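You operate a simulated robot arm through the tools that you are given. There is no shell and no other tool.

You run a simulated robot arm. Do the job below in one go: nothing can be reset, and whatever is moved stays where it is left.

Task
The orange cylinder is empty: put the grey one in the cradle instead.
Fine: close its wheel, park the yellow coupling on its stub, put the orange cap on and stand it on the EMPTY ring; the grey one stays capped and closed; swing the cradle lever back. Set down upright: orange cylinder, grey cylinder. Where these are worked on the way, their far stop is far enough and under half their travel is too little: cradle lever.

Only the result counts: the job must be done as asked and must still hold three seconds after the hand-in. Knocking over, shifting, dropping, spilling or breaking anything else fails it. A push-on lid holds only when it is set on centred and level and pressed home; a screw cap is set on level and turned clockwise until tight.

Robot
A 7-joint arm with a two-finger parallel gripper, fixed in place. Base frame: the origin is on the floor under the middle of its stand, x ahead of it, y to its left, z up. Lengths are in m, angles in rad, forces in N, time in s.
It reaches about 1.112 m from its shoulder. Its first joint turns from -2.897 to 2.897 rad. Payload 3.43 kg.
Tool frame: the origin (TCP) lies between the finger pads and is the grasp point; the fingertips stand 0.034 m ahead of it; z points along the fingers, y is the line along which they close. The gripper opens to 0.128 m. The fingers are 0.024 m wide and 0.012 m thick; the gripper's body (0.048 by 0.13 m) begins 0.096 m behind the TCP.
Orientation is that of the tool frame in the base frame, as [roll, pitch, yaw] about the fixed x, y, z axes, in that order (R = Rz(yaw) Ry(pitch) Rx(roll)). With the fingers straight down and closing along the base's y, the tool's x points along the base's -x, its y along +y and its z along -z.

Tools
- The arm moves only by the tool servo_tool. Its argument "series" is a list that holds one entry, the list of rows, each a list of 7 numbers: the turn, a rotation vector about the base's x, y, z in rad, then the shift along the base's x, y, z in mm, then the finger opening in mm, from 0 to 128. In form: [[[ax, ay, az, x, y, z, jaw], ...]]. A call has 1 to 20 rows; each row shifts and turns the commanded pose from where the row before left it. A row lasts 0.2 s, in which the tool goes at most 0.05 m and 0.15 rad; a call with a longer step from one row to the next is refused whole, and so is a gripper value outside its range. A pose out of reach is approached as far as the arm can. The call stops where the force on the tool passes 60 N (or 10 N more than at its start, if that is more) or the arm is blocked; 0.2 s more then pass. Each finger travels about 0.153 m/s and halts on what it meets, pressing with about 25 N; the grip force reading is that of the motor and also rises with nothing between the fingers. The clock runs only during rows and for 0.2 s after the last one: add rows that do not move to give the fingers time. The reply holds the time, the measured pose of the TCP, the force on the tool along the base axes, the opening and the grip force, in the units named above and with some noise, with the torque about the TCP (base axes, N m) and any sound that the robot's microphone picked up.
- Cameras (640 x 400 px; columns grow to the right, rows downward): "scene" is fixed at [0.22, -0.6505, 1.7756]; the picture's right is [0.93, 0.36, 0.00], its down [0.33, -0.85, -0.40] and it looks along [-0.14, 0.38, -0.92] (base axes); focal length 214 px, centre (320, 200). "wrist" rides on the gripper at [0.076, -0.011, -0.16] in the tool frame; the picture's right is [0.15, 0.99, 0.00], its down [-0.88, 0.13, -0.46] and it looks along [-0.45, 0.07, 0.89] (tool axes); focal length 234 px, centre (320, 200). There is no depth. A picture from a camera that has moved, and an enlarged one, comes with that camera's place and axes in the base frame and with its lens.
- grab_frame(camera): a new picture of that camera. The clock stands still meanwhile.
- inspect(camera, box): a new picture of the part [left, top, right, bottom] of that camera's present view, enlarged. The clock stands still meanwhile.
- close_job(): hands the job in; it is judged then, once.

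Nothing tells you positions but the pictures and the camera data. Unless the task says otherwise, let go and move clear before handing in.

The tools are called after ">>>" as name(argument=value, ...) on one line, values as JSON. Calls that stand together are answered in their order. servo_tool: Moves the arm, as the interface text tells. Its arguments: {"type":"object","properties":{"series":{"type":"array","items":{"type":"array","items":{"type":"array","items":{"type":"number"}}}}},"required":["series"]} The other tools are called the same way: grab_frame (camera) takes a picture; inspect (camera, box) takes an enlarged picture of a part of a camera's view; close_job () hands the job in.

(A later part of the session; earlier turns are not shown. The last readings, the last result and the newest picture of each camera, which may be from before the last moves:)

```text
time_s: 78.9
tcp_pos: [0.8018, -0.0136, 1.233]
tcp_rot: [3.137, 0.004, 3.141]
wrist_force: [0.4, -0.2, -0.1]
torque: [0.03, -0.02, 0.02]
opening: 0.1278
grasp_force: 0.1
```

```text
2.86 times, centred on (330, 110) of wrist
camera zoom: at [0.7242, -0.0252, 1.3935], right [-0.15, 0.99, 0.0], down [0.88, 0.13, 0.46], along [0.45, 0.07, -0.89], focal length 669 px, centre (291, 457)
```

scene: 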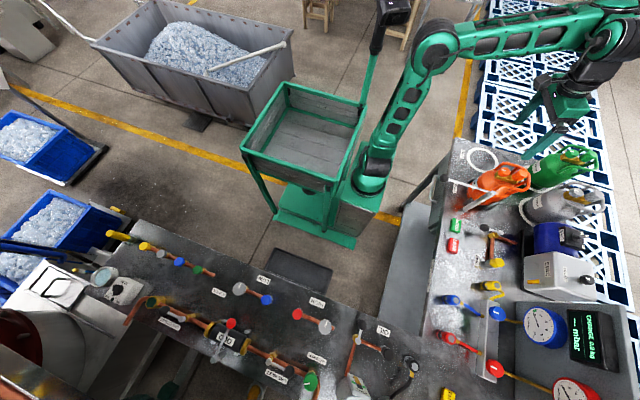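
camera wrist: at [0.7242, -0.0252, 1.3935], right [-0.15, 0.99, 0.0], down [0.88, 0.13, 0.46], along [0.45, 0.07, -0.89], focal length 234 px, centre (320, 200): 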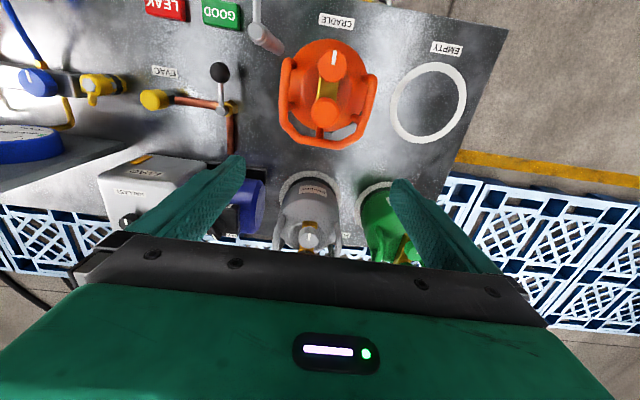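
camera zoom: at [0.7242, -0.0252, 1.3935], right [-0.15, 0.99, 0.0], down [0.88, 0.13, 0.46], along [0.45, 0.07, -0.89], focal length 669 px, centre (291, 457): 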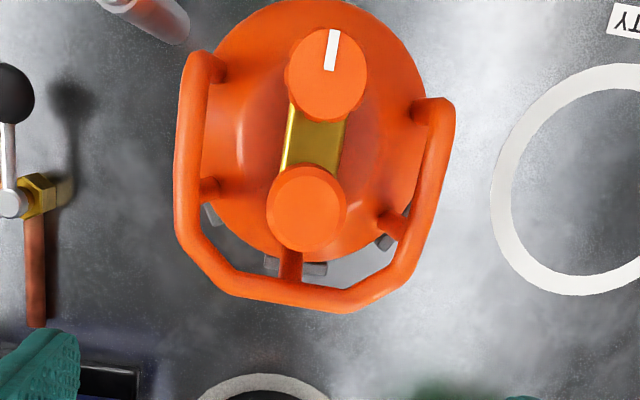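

Now the geometry is clear: cylinder axis about (0.737, −0.011), brass valve bar 25 mm wide centred about (0.733, −0.0135) between wheel and cap – right over the axis, so I'll lift by that bar. I move above it with the fingers along y.

>>> servo_tool(series=[[[0, 0, 0, -20, 0, -15, 90], [0, 0, 0, -25, 0, -15, 60], [0, 0, 0, -23, 0, -15, 46], [0, 0, 0, 0, 0, -15, 46], [0, 0, 0, 0, 0, 0, 46]]])

>>> inspect(camera="wrist", box=[240, 100, 400, 240])

>>> inspect(camera="scene", box=[480, 130, 560, 190])

```text
time_s: 80.1
tcp_pos: [0.7327, -0.0151, 1.1731]
tcp_rot: [3.141, 0.004, 3.14]
wrist_force: [0.4, 0.2, 0.9]
torque: [0.0, 0.05, 0.0]
opening: 0.0459
grasp_force: 0.0
```

```text
2.86 times, centred on (320, 170) of wrist
camera zoom: at [0.6561, -0.0261, 1.3334], right [-0.15, 0.99, 0.0], down [0.88, 0.13, 0.46], along [0.45, 0.07, -0.89], focal length 669 px, centre (320, 286)
```

zoom: 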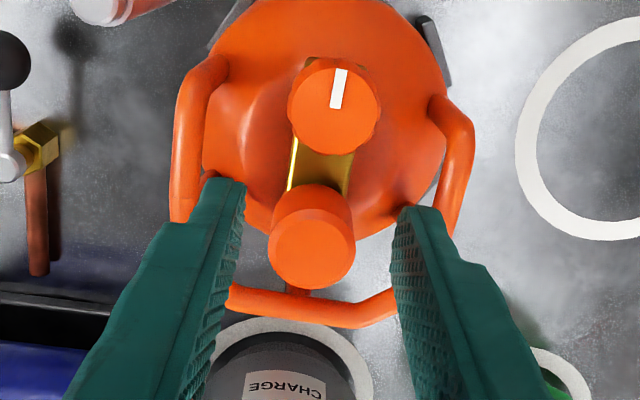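

```text
6.67 times, centred on (520, 160) of scene
camera zoom: at [0.22, -0.6505, 1.7756], right [0.93, 0.36, 0.0], down [0.33, -0.85, -0.4], along [-0.14, 0.38, -0.92], focal length 1430 px, centre (-1013, 467)
```

zoom: 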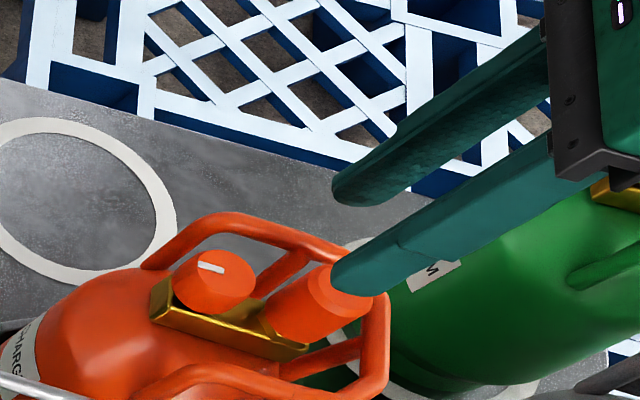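

The gap between wheel and cap is centred under the fingers within a fraction of a millimetre. I shift 1.5 mm in y and descend to the bar.

>>> servo_tool(series=[[[0, 0, 0, 0, 1.5, -25, 46], [0, 0, 0, 0, 0, -25, 46], [0, 0, 0, 0, 0, -20, 46], [0, 0, 0, 0, 0, -10, 46], [0, 0, 0, 0, 0, -5, 46], [0, 0, 0, 0, 0, -5, 46], [0, 0, 0, 0, 0, 0, 46]]])

>>> inspect(camera="scene", box=[480, 130, 560, 190])

>>> inspect(camera="wrist", box=[240, 110, 400, 250])

```text
time_s: 81.7
tcp_pos: [0.7335, -0.0137, 1.0845]
tcp_rot: [3.14, 0.003, -3.141]
wrist_force: [0.4, 0.0, 5.5]
torque: [-0.17, 0.08, -0.06]
opening: 0.0463
grasp_force: 0.2
```

```text
6.67 times, centred on (520, 160) of scene
camera zoom: at [0.22, -0.6505, 1.7756], right [0.93, 0.36, 0.0], down [0.33, -0.85, -0.4], along [-0.14, 0.38, -0.92], focal length 1430 px, centre (-1013, 467)
```

zoom: 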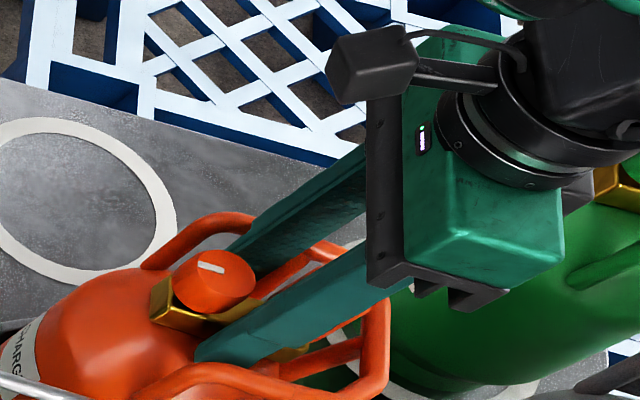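

```text
2.86 times, centred on (320, 180) of wrist
camera zoom: at [0.6555, -0.0248, 1.2438], right [-0.15, 0.99, 0.0], down [0.88, 0.13, 0.46], along [0.45, 0.07, -0.89], focal length 669 px, centre (320, 257)
```

zoom: 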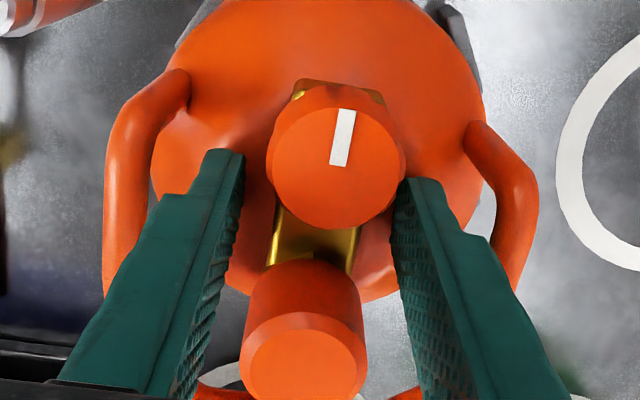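

A light 5 N contact suggests a fingertip touches the dome. I raise 3 mm and close on the bar.

>>> servo_tool(series=[[[0, 0, 0, 0, 0, 3, 46], [0, 0, 0, 0, 0, 0, 34], [0, 0, 0, 0, 0, 0, 20], [0, 0, 0, 0, 0, 0, 15], [0, 0, 0, 0, 0, 0, 15]]])

>>> inspect(camera="wrist", box=[240, 110, 400, 250])

>>> inspect(camera="scene", box=[480, 130, 560, 190])

```text
time_s: 82.9
tcp_pos: [0.7328, -0.0139, 1.0861]
tcp_rot: [3.14, 0.002, -3.14]
wrist_force: [-3.0, -1.4, 0.1]
torque: [-0.26, 0.48, -0.12]
opening: 0.0259
grasp_force: 24.8
```

```text
2.86 times, centred on (320, 180) of wrist
camera zoom: at [0.6552, -0.0247, 1.246], right [-0.15, 0.99, 0.0], down [0.88, 0.13, 0.46], along [0.45, 0.07, -0.89], focal length 669 px, centre (320, 257)
```

zoom: 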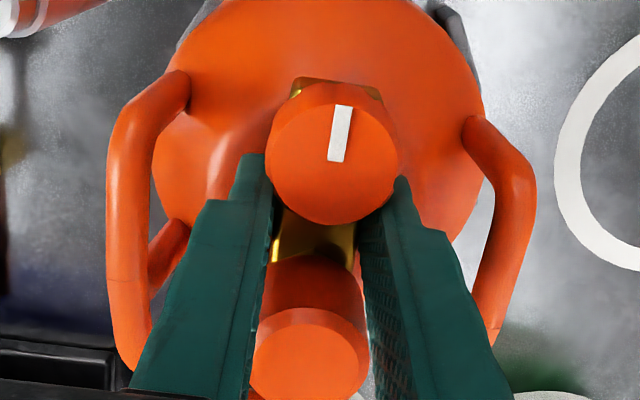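

```text
6.67 times, centred on (520, 160) of scene
camera zoom: at [0.22, -0.6505, 1.7756], right [0.93, 0.36, 0.0], down [0.33, -0.85, -0.4], along [-0.14, 0.38, -0.92], focal length 1430 px, centre (-1013, 467)
```

zoom: 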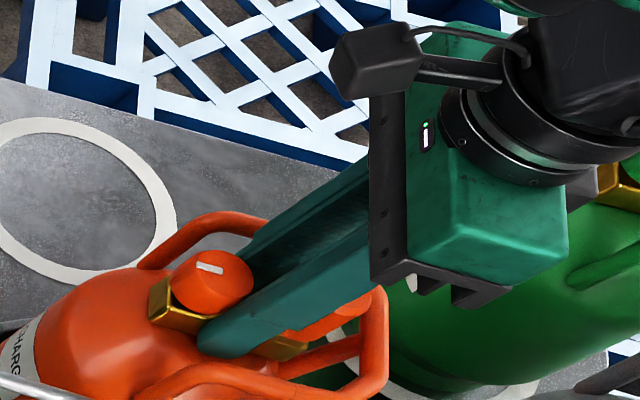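

Gripped the bar at 26 mm. I test-lift a few millimetres and read the weight.

>>> servo_tool(series=[[[0, 0, 0, 0, 0, 2, 10], [0, 0, 0, 0, 0, 3, 10], [0, 0, 0, 0, 0, 3, 10], [0, 0, 0, 0, 0, 0, 10]]])

>>> inspect(camera="wrist", box=[240, 110, 400, 250])

```text
time_s: 83.9
tcp_pos: [0.7335, -0.0139, 1.095]
tcp_rot: [3.139, 0.002, -3.141]
wrist_force: [-0.5, 0.6, -10.9]
torque: [-0.03, 0.07, 0.01]
opening: 0.0258
grasp_force: 25.3
```

```text
2.86 times, centred on (320, 180) of wrist
camera zoom: at [0.6564, -0.0245, 1.2541], right [-0.15, 0.99, 0.0], down [0.88, 0.13, 0.46], along [0.45, 0.07, -0.89], focal length 669 px, centre (320, 257)
```

zoom: 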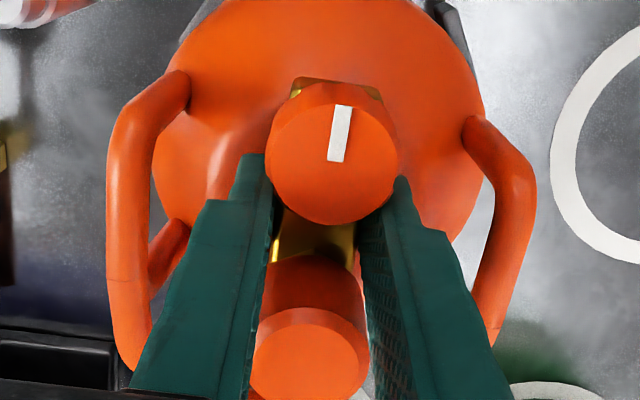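

It lifts cleanly: about 11 N, balanced, no slip. I raise it clear of the cradle brackets.

>>> servo_tool(series=[[[0, 0, 0, 0, 0, 8, 10], [0, 0, 0, 0, 0, 12, 10], [0, 0, 0, 0, 0, 15, 10], [0, 0, 0, 0, 0, 15, 10], [0, 0, 0, 0, 0, 15, 10], [0, 0, 0, 0, 0, 12, 10], [0, 0, 0, 0, 0, 8, 10], [0, 0, 0, 0, 0, 0, 10]]])

>>> grab_frame(camera="wrist")

>>> inspect(camera="scene", box=[440, 120, 580, 230])

```text
time_s: 85.7
tcp_pos: [0.7354, -0.0127, 1.1792]
tcp_rot: [3.141, 0.003, -3.141]
wrist_force: [-0.1, 0.3, -9.8]
torque: [-0.02, 0.07, -0.02]
opening: 0.0258
grasp_force: 25.0
```

```text
taken
camera wrist: at [0.658, -0.0246, 1.3392], right [-0.15, 0.99, 0.0], down [0.88, 0.13, 0.46], along [0.45, 0.07, -0.89], focal length 234 px, centre (320, 200)
```

wrist: 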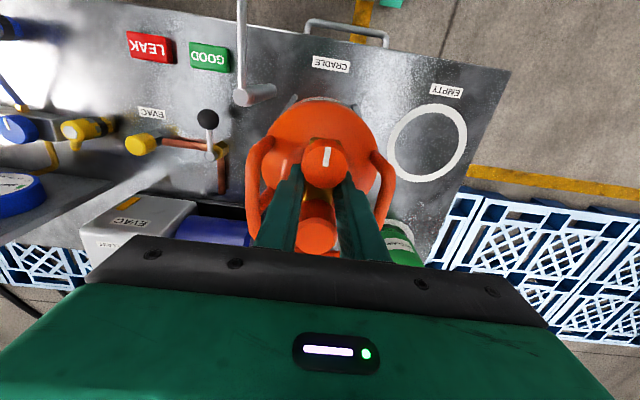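

```text
3.64 times, centred on (510, 175) of scene
camera zoom: at [0.22, -0.6505, 1.7756], right [0.93, 0.36, 0.0], down [0.33, -0.85, -0.4], along [-0.14, 0.38, -0.92], focal length 780 px, centre (-371, 291)
```

zoom: 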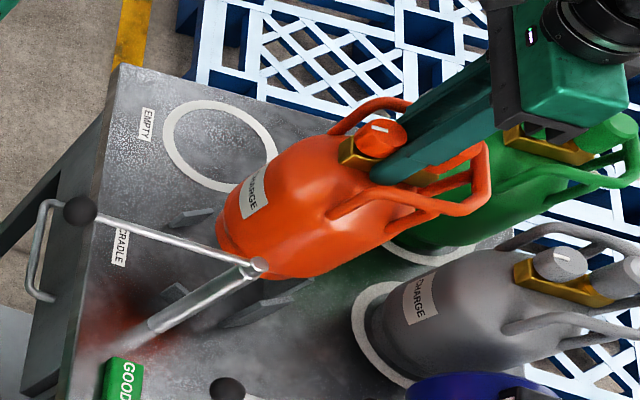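

The cylinder hangs level, clear of the brackets. The EMPTY ring centre measures (0.731, 0.190) consistently; I carry it across smoothly.

>>> servo_tool(series=[[[0, 0, 0, 0, 8, 0, 10], [0, 0, 0, 0, 16, 0, 10], [0, 0, 0, -1, 22, 0, 10], [0, 0, 0, -1, 25, 0, 10], [0, 0, 0, -1, 25, 0, 10], [0, 0, 0, -1, 25, 0, 10], [0, 0, 0, -1, 25, 0, 10], [0, 0, 0, -1, 22, 0, 10], [0, 0, 0, -1, 16, 0, 10], [0, 0, 0, -0.5, 10, 0, 10], [0, 0, 0, 0, 6, 0, 10], [0, 0, 0, 0, 0, 0, 10], [0, 0, 0, 0, 0, 0, 10]]])

>>> grab_frame(camera="wrist")

>>> inspect(camera="scene", box=[440, 120, 580, 220])

```text
time_s: 88.5
tcp_pos: [0.728, 0.1856, 1.1804]
tcp_rot: [3.14, 0.001, -3.141]
wrist_force: [0.3, 0.6, -11.0]
torque: [0.0, 0.02, 0.04]
opening: 0.0259
grasp_force: 24.7
```

```text
taken
camera wrist: at [0.6503, 0.1743, 1.3409], right [-0.15, 0.99, 0.0], down [0.88, 0.13, 0.46], along [0.45, 0.07, -0.89], focal length 234 px, centre (320, 200)
```

wrist: 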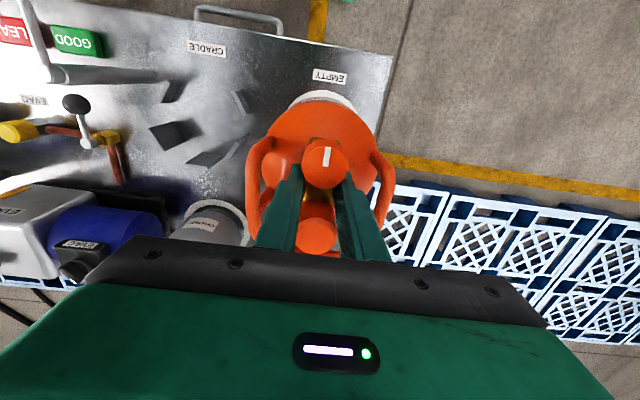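

```text
4.00 times, centred on (510, 170) of scene
camera zoom: at [0.22, -0.6505, 1.7756], right [0.93, 0.36, 0.0], down [0.33, -0.85, -0.4], along [-0.14, 0.38, -0.92], focal length 858 px, centre (-440, 320)
```

zoom: 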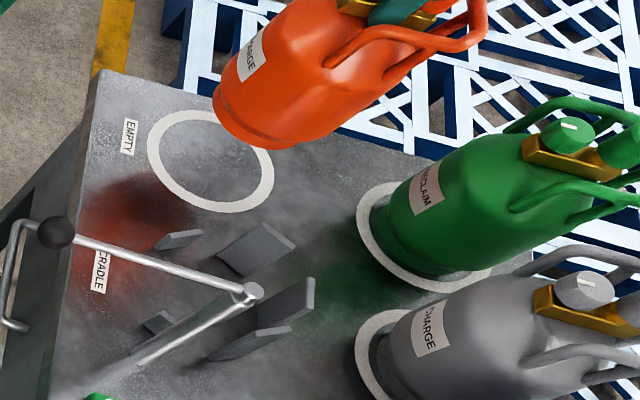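

Before lowering, I verify the ring position under the cylinder from this view.

>>> inspect(camera="wrist", box=[250, 60, 410, 180])

>>> inspect(camera="wrist", box=[60, 60, 260, 200])

```text
3.33 times, centred on (330, 120) of wrist
camera zoom: at [0.6503, 0.1743, 1.3409], right [-0.15, 0.99, 0.0], down [0.88, 0.13, 0.46], along [0.45, 0.07, -0.89], focal length 781 px, centre (287, 467)
```

zoom: 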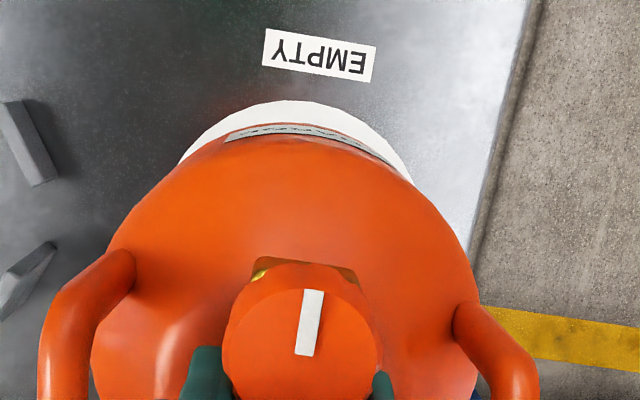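

```text
2.86 times, centred on (160, 130) of wrist
camera zoom: at [0.6503, 0.1743, 1.3409], right [-0.15, 0.99, 0.0], down [0.88, 0.13, 0.46], along [0.45, 0.07, -0.89], focal length 669 px, centre (777, 400)
```

zoom: 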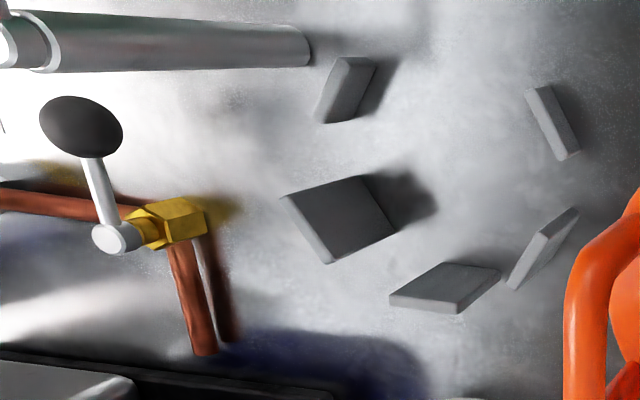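

Correcting for perspective, the ring centre is (0.737, 0.190). I shift about 8 mm and lower the cylinder, slowing near the bench.

>>> servo_tool(series=[[[0, 0, 0, 4, 2, 0, 10], [0, 0, 0, 3.5, 1.4, -10, 10], [0, 0, 0, 0, 0, -18, 10], [0, 0, 0, 0, 0, -20, 10], [0, 0, 0, 0, 0, -18, 10], [0, 0, 0, 0, 0, -12, 10], [0, 0, 0, 0, 0, -6, 10], [0, 0, 0, 0, 0, 0, 10]]])

>>> inspect(camera="scene", box=[450, 110, 560, 200])

>>> inspect(camera="wrist", box=[250, 60, 410, 180])

```text
time_s: 90.3
tcp_pos: [0.735, 0.1896, 1.0953]
tcp_rot: [3.14, 0.003, 3.141]
wrist_force: [-0.7, -0.1, -10.4]
torque: [-0.01, 0.05, 0.02]
opening: 0.0258
grasp_force: 24.9
```

```text
4.44 times, centred on (505, 155) of scene
camera zoom: at [0.22, -0.6505, 1.7756], right [0.93, 0.36, 0.0], down [0.33, -0.85, -0.4], along [-0.14, 0.38, -0.92], focal length 953 px, centre (-502, 400)
```

zoom: 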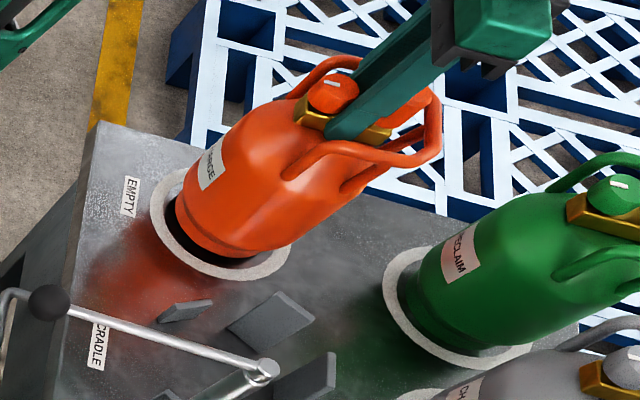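

```text
3.33 times, centred on (330, 120) of wrist
camera zoom: at [0.6576, 0.1784, 1.2546], right [-0.15, 0.99, 0.0], down [0.88, 0.13, 0.46], along [0.45, 0.07, -0.89], focal length 781 px, centre (287, 467)
```

zoom: 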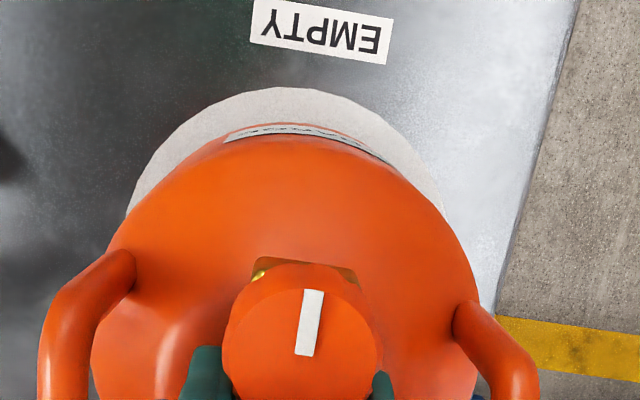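

>>> servo_tool(series=[[[0, 0, 0, 0, 0, -3, 10], [0, 0, 0, 0, 0, -3, 10], [0, 0, 0, 0, 0, -2, 10], [0, 0, 0, 0, 0, 0, 10]]])

```text
time_s: 91.3
tcp_pos: [0.7354, 0.189, 1.0875]
tcp_rot: [3.141, 0.003, -3.141]
wrist_force: [-0.1, -0.2, -10.8]
torque: [0.01, 0.04, 0.03]
opening: 0.0258
grasp_force: 25.3
```

>>> servo_tool(series=[[[0, 0, 0, 0, 0, -1.5, 10], [0, 0, 0, 0, 0, -1.5, 10], [0, 0, 0, 0, 0, 0, 10]]])

>>> inspect(camera="scene", box=[450, 110, 560, 200])

```text
time_s: 92.1
tcp_pos: [0.7354, 0.19, 1.0846]
tcp_rot: [3.139, 0.005, 3.141]
wrist_force: [1.2, -5.1, 6.7]
torque: [-0.53, 0.66, 0.18]
opening: 0.026
grasp_force: 25.3
```

```text
4.44 times, centred on (505, 155) of scene
camera zoom: at [0.22, -0.6505, 1.7756], right [0.93, 0.36, 0.0], down [0.33, -0.85, -0.4], along [-0.14, 0.38, -0.92], focal length 953 px, centre (-502, 400)
```

zoom: 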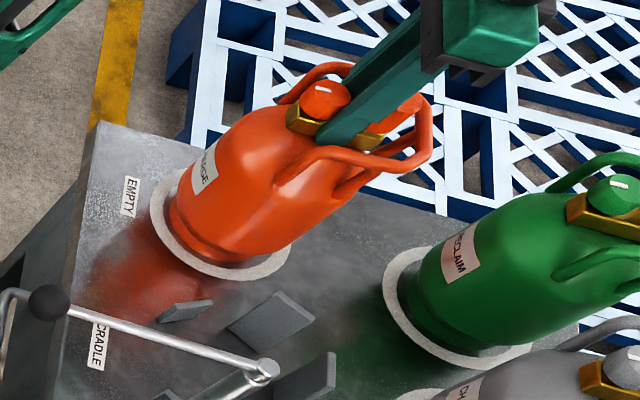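

It stands on the ring, centred. I release gently and lift off.

>>> servo_tool(series=[[[0, 0, 0, 0, 0, 0, 30], [0, 0, 0, 0, 0, 0, 40], [0, 0, 0, 0, 0, 0, 46], [0, 0, 0, 0, 0, 8, 46], [0, 0, 0, 0, 0, 20, 46], [0, 0, 0, 0, 0, 30, 46], [0, 0, 0, 0, 0, 40, 46], [0, 0, 0, 0, 0, 20, 60], [0, 0, 0, 0, 0, 0, 60]]])

>>> inspect(camera="scene", box=[450, 110, 620, 230])

>>> grab_frame(camera="wrist")

```text
time_s: 94.1
tcp_pos: [0.7328, 0.1909, 1.2015]
tcp_rot: [3.139, 0.0, -3.141]
wrist_force: [0.4, 0.0, -0.5]
torque: [-0.01, -0.01, 0.0]
opening: 0.0602
grasp_force: 0.0
```

```text
3.33 times, centred on (535, 170) of scene
camera zoom: at [0.22, -0.6505, 1.7756], right [0.93, 0.36, 0.0], down [0.33, -0.85, -0.4], along [-0.14, 0.38, -0.92], focal length 715 px, centre (-397, 300)
```

zoom: 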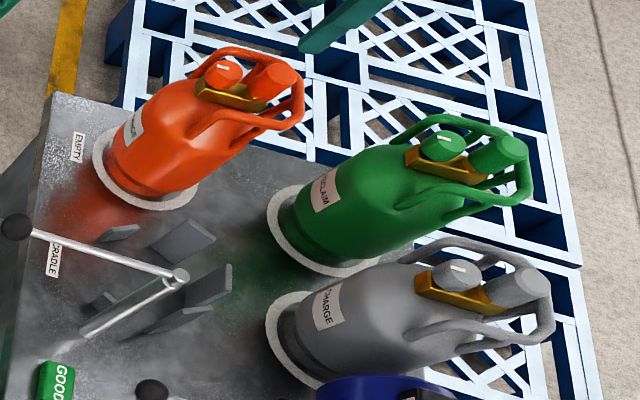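

```text
taken
camera wrist: at [0.6555, 0.1789, 1.3614], right [-0.15, 0.99, 0.0], down [0.88, 0.13, 0.46], along [0.45, 0.07, -0.89], focal length 234 px, centre (320, 200)
```

wrist: 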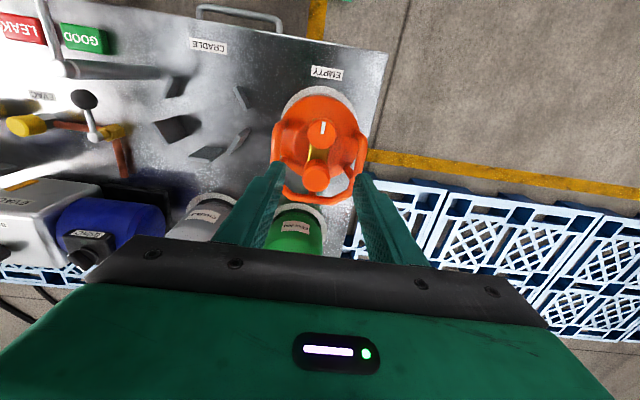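

Orange is upright on the EMPTY ring. Now I go above the grey cylinder (valve near (0.97, −0.01)) to find its bar.

>>> servo_tool(series=[[[0, 0, 0, 15, -15, 10, 60], [0, 0, 0, 28, -25, 10, 60], [0, 0, 0, 30, -26, 5, 60], [0, 0, 0, 30, -26, 0, 60], [0, 0, 0, 30, -26, 0, 60], [0, 0, 0, 30, -26, 0, 60], [0, 0, 0, 30, -26, 0, 60], [0, 0, 0, 25, -20, 0, 60], [0, 0, 0, 19, -10, 0, 60], [0, 0, 0, 0, 0, 0, 60]]])

>>> grab_frame(camera="wrist")

>>> inspect(camera="wrist", box=[240, 80, 400, 220])

```text
time_s: 95.6
tcp_pos: [0.8925, 0.0424, 1.2491]
tcp_rot: [3.137, 0.035, 3.139]
wrist_force: [-2.1, 0.1, 0.3]
torque: [0.02, -0.22, 0.0]
opening: 0.0596
grasp_force: 0.0
stopped in row 7: the force on the tool passed its limit at 174 N (the readings are from after the stop); the commanded pose is now the measured one
```

```text
taken
camera wrist: at [0.8093, 0.031, 1.4052], right [-0.14, 0.99, 0.0], down [0.86, 0.12, 0.49], along [0.48, 0.07, -0.87], focal length 234 px, centre (320, 200)
```

wrist: 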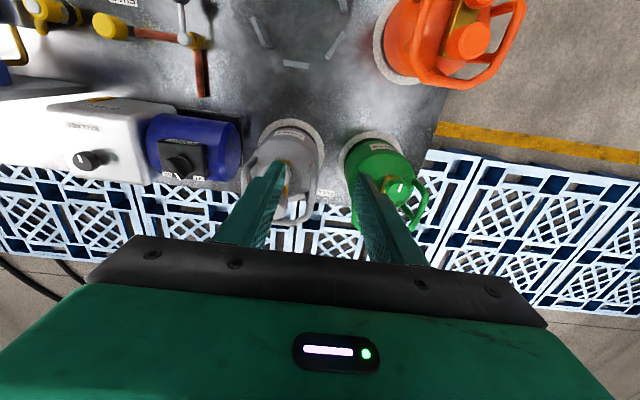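

```text
2.86 times, centred on (320, 150) of wrist
camera zoom: at [0.8093, 0.031, 1.4052], right [-0.14, 0.99, 0.0], down [0.86, 0.12, 0.49], along [0.48, 0.07, -0.87], focal length 669 px, centre (320, 343)
```

zoom: 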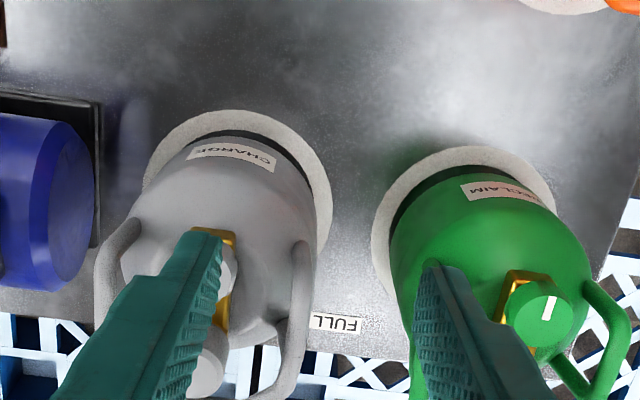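

The force limit tripped in free space again; I check where the hand or wrist touches the arm.

>>> grab_frame(camera="scene")

>>> inspect(camera="scene", box=[520, 0, 640, 120])

```text
taken
```

scene: 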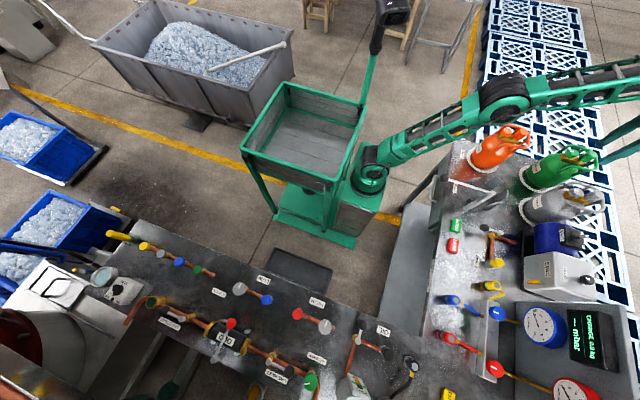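

```text
3.33 times, centred on (580, 60) of scene
camera zoom: at [0.22, -0.6505, 1.7756], right [0.93, 0.36, 0.0], down [0.33, -0.85, -0.4], along [-0.14, 0.38, -0.92], focal length 715 px, centre (-547, 667)
```

zoom: 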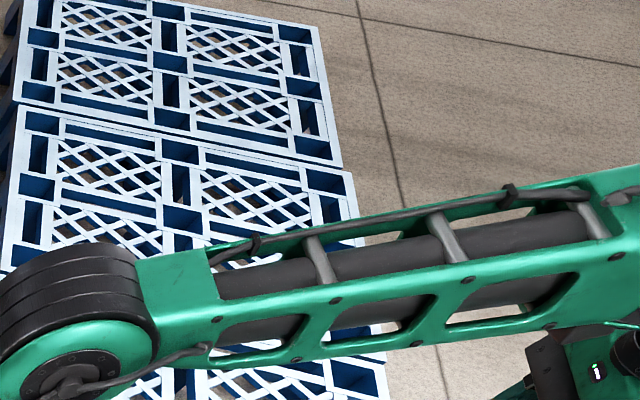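

The wrist-camera bracket touches the forearm when the hand is high and extended; it must stay lower out here. I lower to about z = 1.16, which still clears the cylinder tops.

>>> servo_tool(series=[[[0, 0, 0, -8, 0, -10, 60], [0, 0, 0, 0, 0, -20, 60], [0, 0.02, 0, 0, 0, -20, 60], [0, 0.014, 0, 0, 0, -20, 60], [0, 0, 0, 0, 0, -15, 60], [0, 0, 0, 0, 0, 0, 60]]])

>>> grab_frame(camera="wrist")

```text
time_s: 97.0
tcp_pos: [0.8867, 0.0424, 1.1568]
tcp_rot: [3.137, -0.004, 3.135]
wrist_force: [0.9, -0.4, 0.1]
torque: [0.02, 0.0, 0.01]
opening: 0.0597
grasp_force: 0.1
```

```text
taken
camera wrist: at [0.8099, 0.0314, 1.3177], right [-0.14, 0.99, 0.0], down [0.88, 0.12, 0.45], along [0.45, 0.07, -0.89], focal length 234 px, centre (320, 200)
```

wrist: 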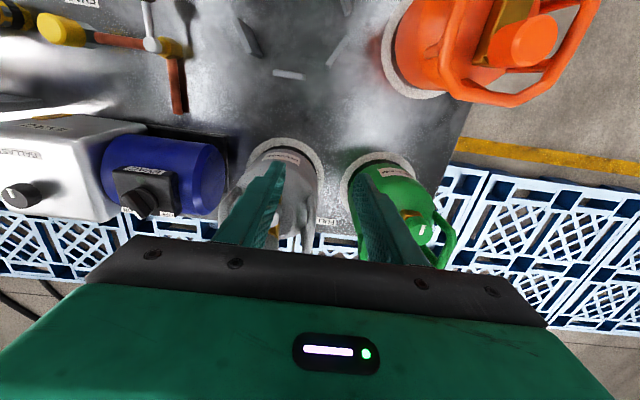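

>>> servo_tool(series=[[[0, 0, 0, 15, -15, 5, 60], [0, 0, 0, 20, -18, 3, 60], [0, 0, 0, 20, -18, 0, 60], [0, 0, 0, 15, 0, 0, 60], [0, 0, 0, 0, 0, 0, 60]]])

>>> inspect(camera="wrist", box=[240, 100, 400, 240])

>>> grab_frame(camera="scene")

```text
time_s: 98.2
tcp_pos: [0.9594, -0.01, 1.1676]
tcp_rot: [3.138, -0.005, 3.138]
wrist_force: [0.4, 0.1, -1.0]
torque: [0.02, -0.01, 0.03]
opening: 0.0598
grasp_force: 0.0
```

```text
2.86 times, centred on (320, 170) of wrist
camera zoom: at [0.8832, -0.0209, 1.3272], right [-0.14, 0.99, 0.0], down [0.88, 0.12, 0.45], along [0.45, 0.07, -0.89], focal length 669 px, centre (320, 286)
```

zoom: 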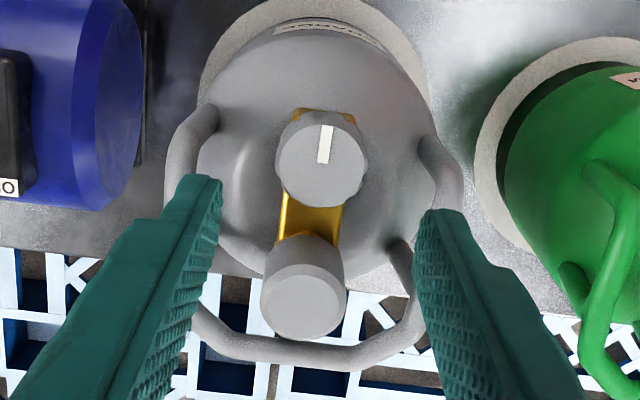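

```text
taken
```

scene: 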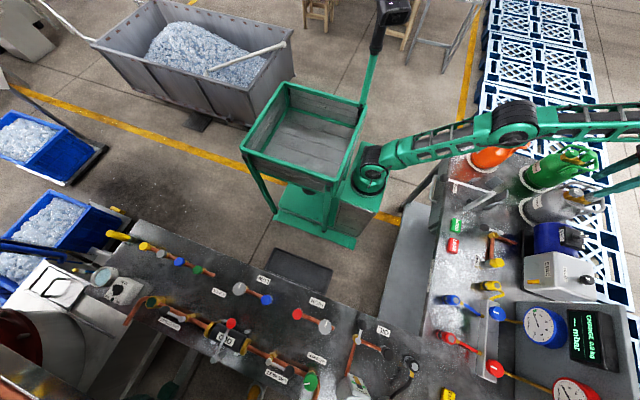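

I see the grey valve clearly; the bar's gap is 18.6 mm further in x. I shift over it and re-check.

>>> servo_tool(series=[[[0, -0.003, 0, 10, 0.5, 0, 50], [0, 0, 0, 8.6, 0, -5, 46], [0, 0, 0, 0, 0, -5, 46], [0, 0, 0, 0, 0, 0, 46]]])

>>> inspect(camera="wrist", box=[240, 100, 400, 240])

```text
time_s: 99.2
tcp_pos: [0.9794, -0.0079, 1.1576]
tcp_rot: [3.138, -0.002, 3.138]
wrist_force: [-0.2, 0.8, 1.5]
torque: [0.0, -0.02, 0.01]
opening: 0.0458
grasp_force: 0.0
```

```text
2.86 times, centred on (320, 170) of wrist
camera zoom: at [0.9029, -0.0188, 1.3173], right [-0.14, 0.99, 0.0], down [0.88, 0.12, 0.45], along [0.45, 0.07, -0.89], focal length 669 px, centre (320, 286)
```

zoom: 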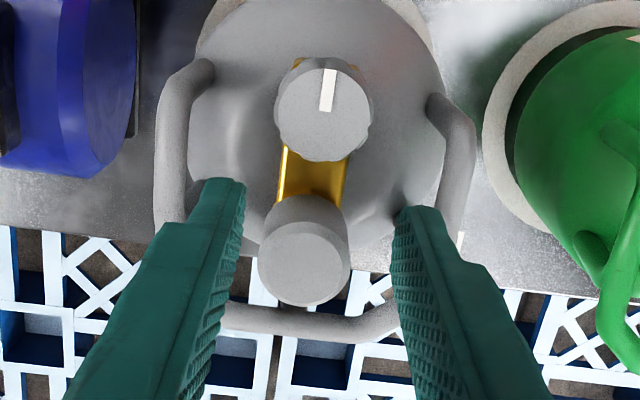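

Small correction (−2.5 mm x, −2 mm y), then I descend on the grey bar.

>>> servo_tool(series=[[[0, 0, 0, -2.5, -2.1, -10, 46], [0, 0, 0, 0, 0, -20, 46], [0, 0, 0, 0, 0, -20, 46], [0, 0, 0, 0, 0, -12, 46], [0, 0, 0, 0, 0, -6, 46], [0, 0, 0, 0, 0, -2, 46], [0, 0, 0, 0, 0, 0, 46]]])

>>> inspect(camera="wrist", box=[240, 110, 400, 250])

>>> inspect(camera="scene", box=[540, 150, 640, 230])

```text
time_s: 100.8
tcp_pos: [0.9761, -0.0099, 1.0846]
tcp_rot: [3.139, -0.002, 3.135]
wrist_force: [-0.3, 1.4, 0.1]
torque: [0.0, 0.02, 0.0]
opening: 0.046
grasp_force: 0.0
```

```text
2.86 times, centred on (320, 180) of wrist
camera zoom: at [0.8987, -0.0223, 1.245], right [-0.14, 0.99, 0.0], down [0.88, 0.12, 0.45], along [0.45, 0.07, -0.89], focal length 669 px, centre (320, 257)
```

zoom: 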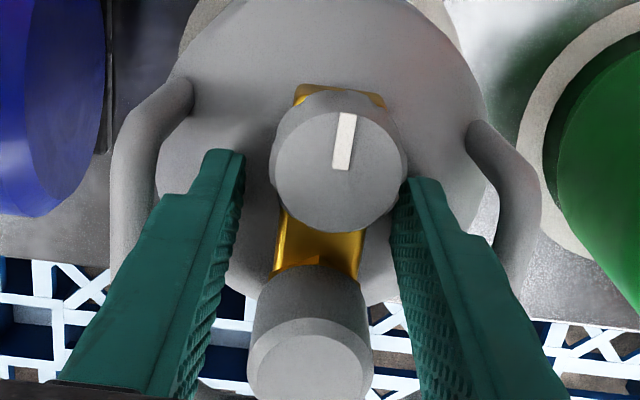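

```text
5.00 times, centred on (590, 190) of scene
camera zoom: at [0.22, -0.6505, 1.7756], right [0.93, 0.36, 0.0], down [0.33, -0.85, -0.4], along [-0.14, 0.38, -0.92], focal length 1072 px, centre (-1030, 250)
```

zoom: 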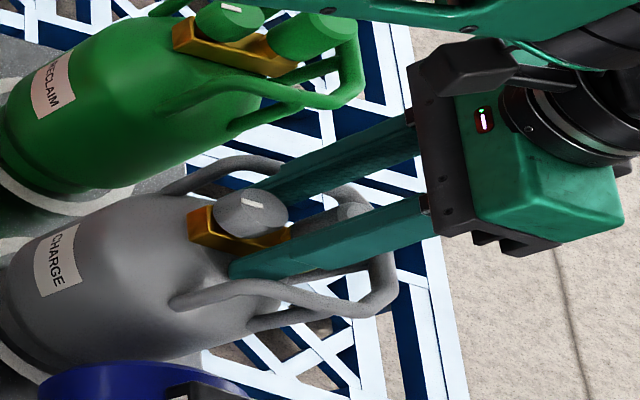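

Aligned much like the orange was. I close on the grey bar and test-lift.

>>> servo_tool(series=[[[0, 0, 0, 0, 0, 1.5, 46], [0, 0, 0, 0, 0, 0, 34], [0, 0, 0, 0, 0, 0, 20], [0, 0, 0, 0, 0, 0, 10], [0, 0, 0, 0, 0, 0, 10]]])

>>> servo_tool(series=[[[0, 0, 0, 0, 0, 2, 10], [0, 0, 0, 0, 0, 3, 10], [0, 0, 0, 0, 0, 3, 10], [0, 0, 0, 0, 0, 0, 10], [0, 0, 0, 0, 0, 0, 10]]])

>>> inspect(camera="wrist", box=[240, 110, 400, 250])

```text
time_s: 102.0
tcp_pos: [0.9749, -0.0105, 1.0875]
tcp_rot: [3.137, 0.0, 3.135]
wrist_force: [8.7, 3.3, 4.0]
torque: [0.11, -0.48, 0.05]
opening: 0.0259
grasp_force: 24.6
```

```text
time_s: 103.2
tcp_pos: [0.9757, -0.0105, 1.0953]
tcp_rot: [3.139, -0.003, 3.137]
wrist_force: [0.2, 0.1, -19.2]
torque: [-0.01, 0.06, -0.01]
opening: 0.0259
grasp_force: 25.0
```

```text
2.86 times, centred on (320, 180) of wrist
camera zoom: at [0.8991, -0.0217, 1.2546], right [-0.14, 0.99, 0.0], down [0.88, 0.12, 0.45], along [0.45, 0.07, -0.89], focal length 669 px, centre (320, 257)
```

zoom: 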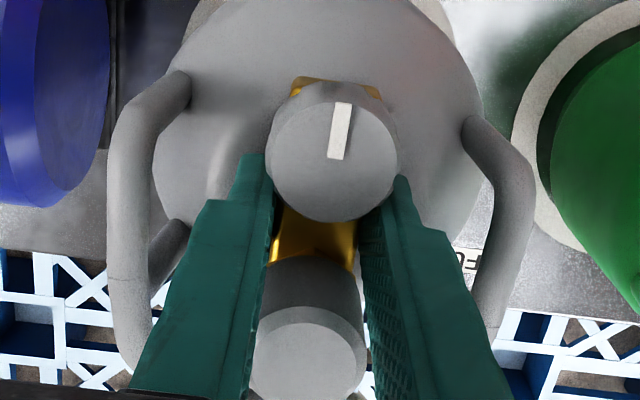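

Held: about 19 N, balanced, no slip. I lift gently to just under the height limit and then carry it towards the cradle.

>>> servo_tool(series=[[[0, 0, 0, 0, 0, 5, 5], [0, 0, 0, 0, 0, 9, 5], [0, 0, 0, 0, 0, 12, 5], [0, 0, 0, 0, 0, 12, 5], [0, 0, 0, 0, 0, 12, 5], [0, 0, 0, 0, 0, 10, 5], [0, 0, 0, 0, 0, 6, 5], [0, 0, 0, 0, 0, 3, 5], [0, 0, 0, 0, 0, 0, 5]]])

>>> inspect(camera="scene", box=[440, 120, 640, 250])

>>> grab_frame(camera="wrist")

```text
time_s: 105.2
tcp_pos: [0.9764, -0.0105, 1.1649]
tcp_rot: [3.137, -0.005, 3.138]
wrist_force: [-0.5, 0.7, -19.4]
torque: [-0.03, 0.09, -0.01]
opening: 0.026
grasp_force: 24.9
```

```text
3.08 times, centred on (540, 185) of scene
camera zoom: at [0.22, -0.6505, 1.7756], right [0.93, 0.36, 0.0], down [0.33, -0.85, -0.4], along [-0.14, 0.38, -0.92], focal length 660 px, centre (-357, 246)
```

zoom: 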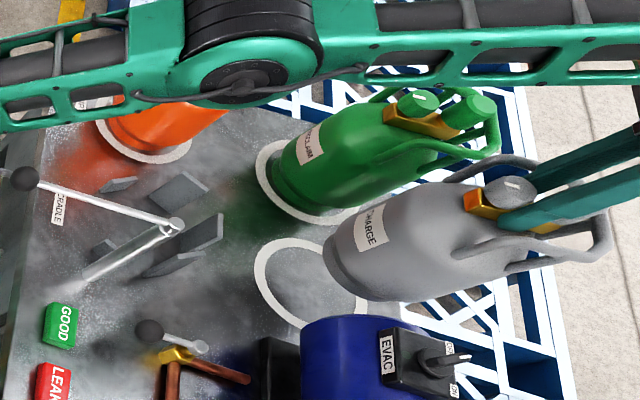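

```text
taken
camera wrist: at [0.9001, -0.0215, 1.3249], right [-0.14, 0.99, 0.0], down [0.88, 0.12, 0.45], along [0.45, 0.07, -0.89], focal length 234 px, centre (320, 200)
```

wrist: 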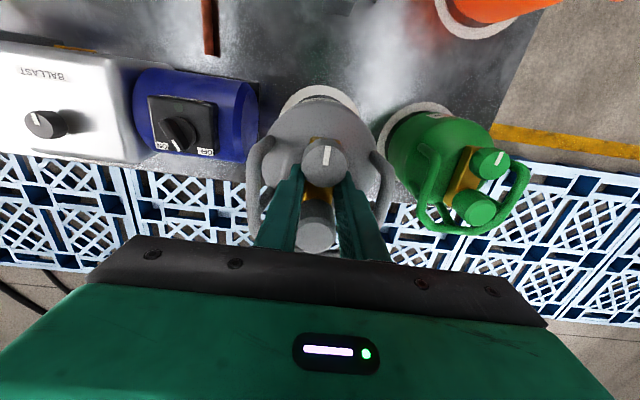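

The grey hangs level and clear. I carry it along −x to the cradle, gently.

>>> servo_tool(series=[[[0, 0, 0, -6, 0, 1, 5], [0, 0, 0, -12, 0, 2, 5], [0, 0, 0, -18, -0.3, 2, 5], [0, 0, 0, -20, -0.3, 2, 5], [0, 0, 0, -20, -0.3, 2, 5], [0, 0, 0, -20, -0.3, 2, 5], [0, 0, 0, -20, -0.3, 2, 5], [0, 0, 0, -20, -0.3, 2, 5], [0, 0, 0, -20, -0.3, 1, 5], [0, 0, 0, -20, -0.3, 0, 5], [0, 0, 0, -18, -0.3, 0, 5], [0, 0, 0, -15, -0.3, 0, 5], [0, 0, 0, -12, -0.3, 0, 5], [0, 0, 0, -9, 0, 0, 5], [0, 0, 0, -6, 0, 0, 5], [0, 0, 0, -4, 0, 0, 5], [0, 0, 0, 0, 0, 0, 5], [0, 0, 0, 0, 0, 0, 5]]])

>>> grab_frame(camera="wrist")

>>> inspect(camera="scene", box=[440, 120, 600, 230])

```text
time_s: 109.0
tcp_pos: [0.7329, -0.0141, 1.1795]
tcp_rot: [3.141, -0.002, 3.136]
wrist_force: [-0.5, 1.0, -19.8]
torque: [0.0, 0.11, 0.0]
opening: 0.0261
grasp_force: 25.5
```

```text
taken
camera wrist: at [0.657, -0.0256, 1.3405], right [-0.14, 0.99, 0.0], down [0.88, 0.12, 0.45], along [0.45, 0.07, -0.89], focal length 234 px, centre (320, 200)
```

wrist: 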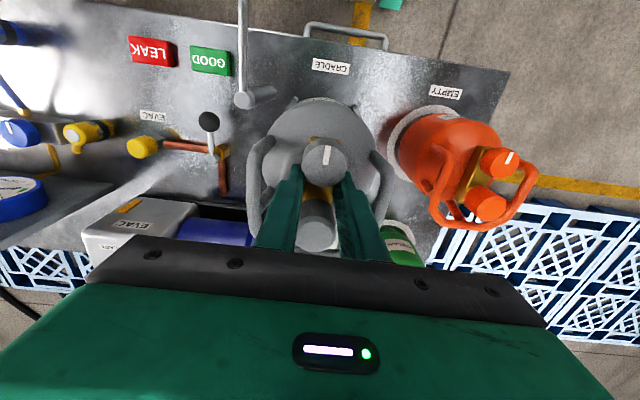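

```text
3.64 times, centred on (520, 175) of scene
camera zoom: at [0.22, -0.6505, 1.7756], right [0.93, 0.36, 0.0], down [0.33, -0.85, -0.4], along [-0.14, 0.38, -0.92], focal length 780 px, centre (-407, 291)
```

zoom: 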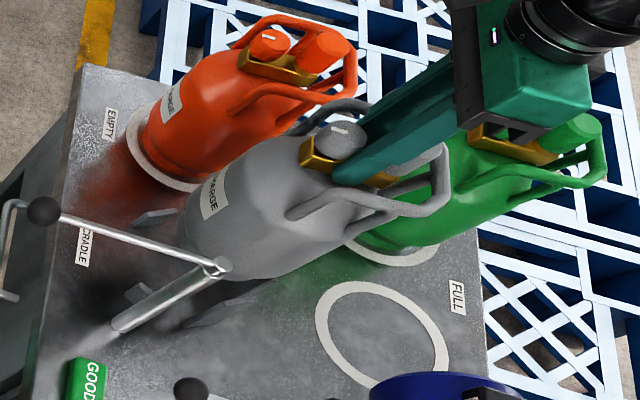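

The grey is over the cradle at the same tool position the orange was lifted from. I lower it, slowly once it reaches the brackets.

>>> servo_tool(series=[[[0, 0, 0, 0.4, 0.3, -6, 5], [0, 0, 0, 0, 0, -12, 5], [0, 0, 0, 0, 0, -12, 5], [0, 0, 0, 0, 0, -8, 5], [0, 0, 0, 0, 0, -6, 5], [0, 0, 0, 0, 0, -5, 5], [0, 0, 0, 0, 0, -5, 5], [0, 0, 0, 0, 0, 0, 5]]])

>>> inspect(camera="scene", box=[450, 130, 550, 220])

>>> inspect(camera="wrist", box=[230, 60, 410, 200])

```text
time_s: 110.8
tcp_pos: [0.734, -0.0148, 1.1262]
tcp_rot: [3.138, -0.001, 3.135]
wrist_force: [-0.3, -0.1, -20.5]
torque: [0.01, 0.11, 0.03]
opening: 0.026
grasp_force: 24.9
```

```text
4.44 times, centred on (500, 175) of scene
camera zoom: at [0.22, -0.6505, 1.7756], right [0.93, 0.36, 0.0], down [0.33, -0.85, -0.4], along [-0.14, 0.38, -0.92], focal length 953 px, centre (-480, 311)
```

zoom: 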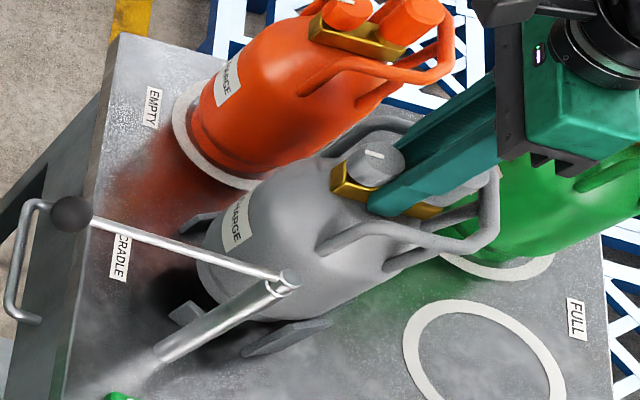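

```text
2.86 times, centred on (320, 130) of wrist
camera zoom: at [0.6575, -0.0247, 1.2867], right [-0.14, 0.99, 0.0], down [0.88, 0.12, 0.45], along [0.45, 0.07, -0.89], focal length 669 px, centre (320, 400)
```

zoom: 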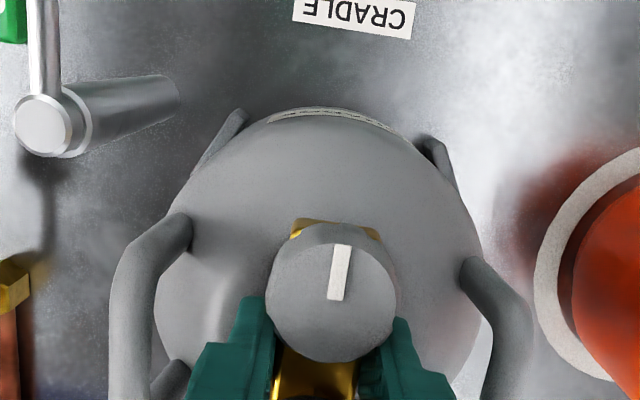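

Brackets show evenly on both sides. I continue down slowly.

>>> servo_tool(series=[[[0, 0, 0, 0, 0, -4, 5], [0, 0, 0, 0, 0, -4, 5], [0, 0, 0, 0, 0, -4, 5], [0, 0, 0, 0, 0, -4, 5], [0, 0, 0, 0, 0, 0, 5]]])

>>> servo_tool(series=[[[0, 0, 0, 0, 0, -4, 5], [0, 0, 0, 0, 0, -4, 5], [0, 0, 0, 0, 0, -4, 5], [0, 0, 0, 0, 0, -3, 5], [0, 0, 0, 0, 0, 0, 5]]])

```text
time_s: 112.0
tcp_pos: [0.7343, -0.0128, 1.1092]
tcp_rot: [3.138, -0.004, 3.135]
wrist_force: [-0.1, 0.4, -19.3]
torque: [0.0, 0.1, 0.0]
opening: 0.0261
grasp_force: 25.6
```

```text
time_s: 113.2
tcp_pos: [0.734, -0.0154, 1.0935]
tcp_rot: [3.139, -0.002, 3.136]
wrist_force: [-1.4, 0.5, -19.5]
torque: [-0.02, 0.13, 0.0]
opening: 0.0258
grasp_force: 24.4
```

No bracket contact. The last few millimetres go in small steps.

>>> servo_tool(series=[[[0, 0, 0, 0, 0, -2, 5], [0, 0, 0, 0, 0, -2, 5], [0, 0, 0, 0, 0, 0, 5]]])

>>> servo_tool(series=[[[0, 0, 0, 0, 0, -1.5, 5], [0, 0, 0, 0, 0, -1.5, 5], [0, 0, 0, 0, 0, 0, 5]]])

>>> inspect(camera="scene", box=[450, 130, 550, 220])

```text
time_s: 114.0
tcp_pos: [0.7358, -0.0133, 1.0907]
tcp_rot: [3.138, -0.003, 3.136]
wrist_force: [-1.1, 0.3, -19.1]
torque: [-0.01, 0.11, 0.0]
opening: 0.0259
grasp_force: 25.2
```

```text
time_s: 114.8
tcp_pos: [0.7347, -0.0148, 1.0897]
tcp_rot: [3.138, 0.001, 3.135]
wrist_force: [1.6, 3.1, 5.6]
torque: [-0.03, 0.8, -0.09]
opening: 0.0262
grasp_force: 25.0
```

```text
4.44 times, centred on (500, 175) of scene
camera zoom: at [0.22, -0.6505, 1.7756], right [0.93, 0.36, 0.0], down [0.33, -0.85, -0.4], along [-0.14, 0.38, -0.92], focal length 953 px, centre (-480, 311)
```

zoom: 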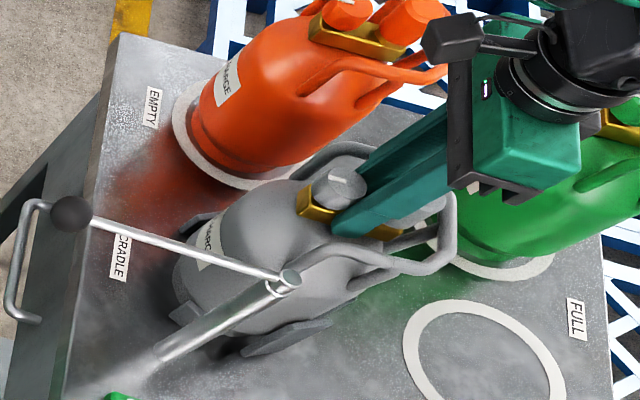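

It's resting on the cradle floor (force reversed). I release gently and lift off.

>>> servo_tool(series=[[[0, 0, 0, 0, 0, -0.7, 5], [0, 0, 0, 0, 0, 0, 22], [0, 0, 0, 0, 0, 0, 30], [0, 0, 0, 0, 0, 0, 40], [0, 0, 0, 0, 0, 0, 46], [0, 0, 0, 0, 0, 8, 46], [0, 0, 0, 0, 0, 20, 46], [0, 0, 0, 0, 0, 30, 46], [0, 0, 0, 0, 0, 30, 46], [0, 0, 0, 0, 0, 0, 46]]])

>>> inspect(camera="scene", box=[450, 130, 560, 220])

>>> grab_frame(camera="wrist")

>>> inspect(camera="wrist", box=[230, 70, 410, 210])

```text
time_s: 117.0
tcp_pos: [0.7352, -0.0133, 1.175]
tcp_rot: [3.141, -0.002, 3.136]
wrist_force: [0.5, 0.5, -0.3]
torque: [0.02, 0.05, 0.03]
opening: 0.0459
grasp_force: 0.1
```

```text
4.44 times, centred on (505, 175) of scene
camera zoom: at [0.22, -0.6505, 1.7756], right [0.93, 0.36, 0.0], down [0.33, -0.85, -0.4], along [-0.14, 0.38, -0.92], focal length 953 px, centre (-502, 311)
```

zoom: 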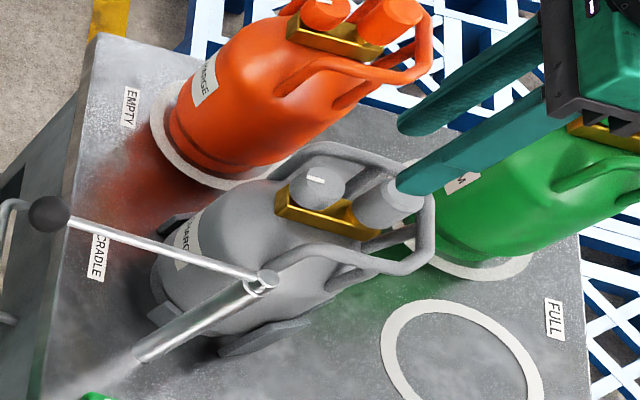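

```text
taken
camera wrist: at [0.6573, -0.0253, 1.3354], right [-0.14, 0.99, 0.0], down [0.88, 0.12, 0.45], along [0.45, 0.07, -0.89], focal length 234 px, centre (320, 200)
```

wrist: 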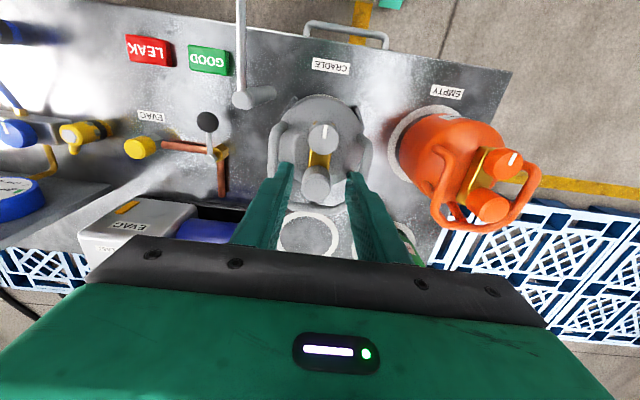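

```text
2.86 times, centred on (320, 140) of wrist
camera zoom: at [0.6573, -0.0253, 1.3354], right [-0.14, 0.99, 0.0], down [0.88, 0.12, 0.45], along [0.45, 0.07, -0.89], focal length 669 px, centre (320, 371)
```

zoom: 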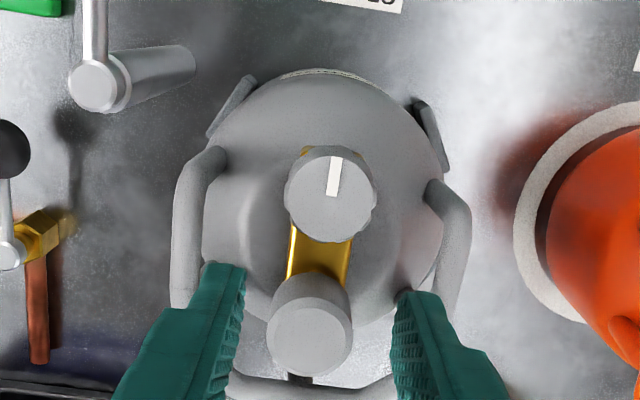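

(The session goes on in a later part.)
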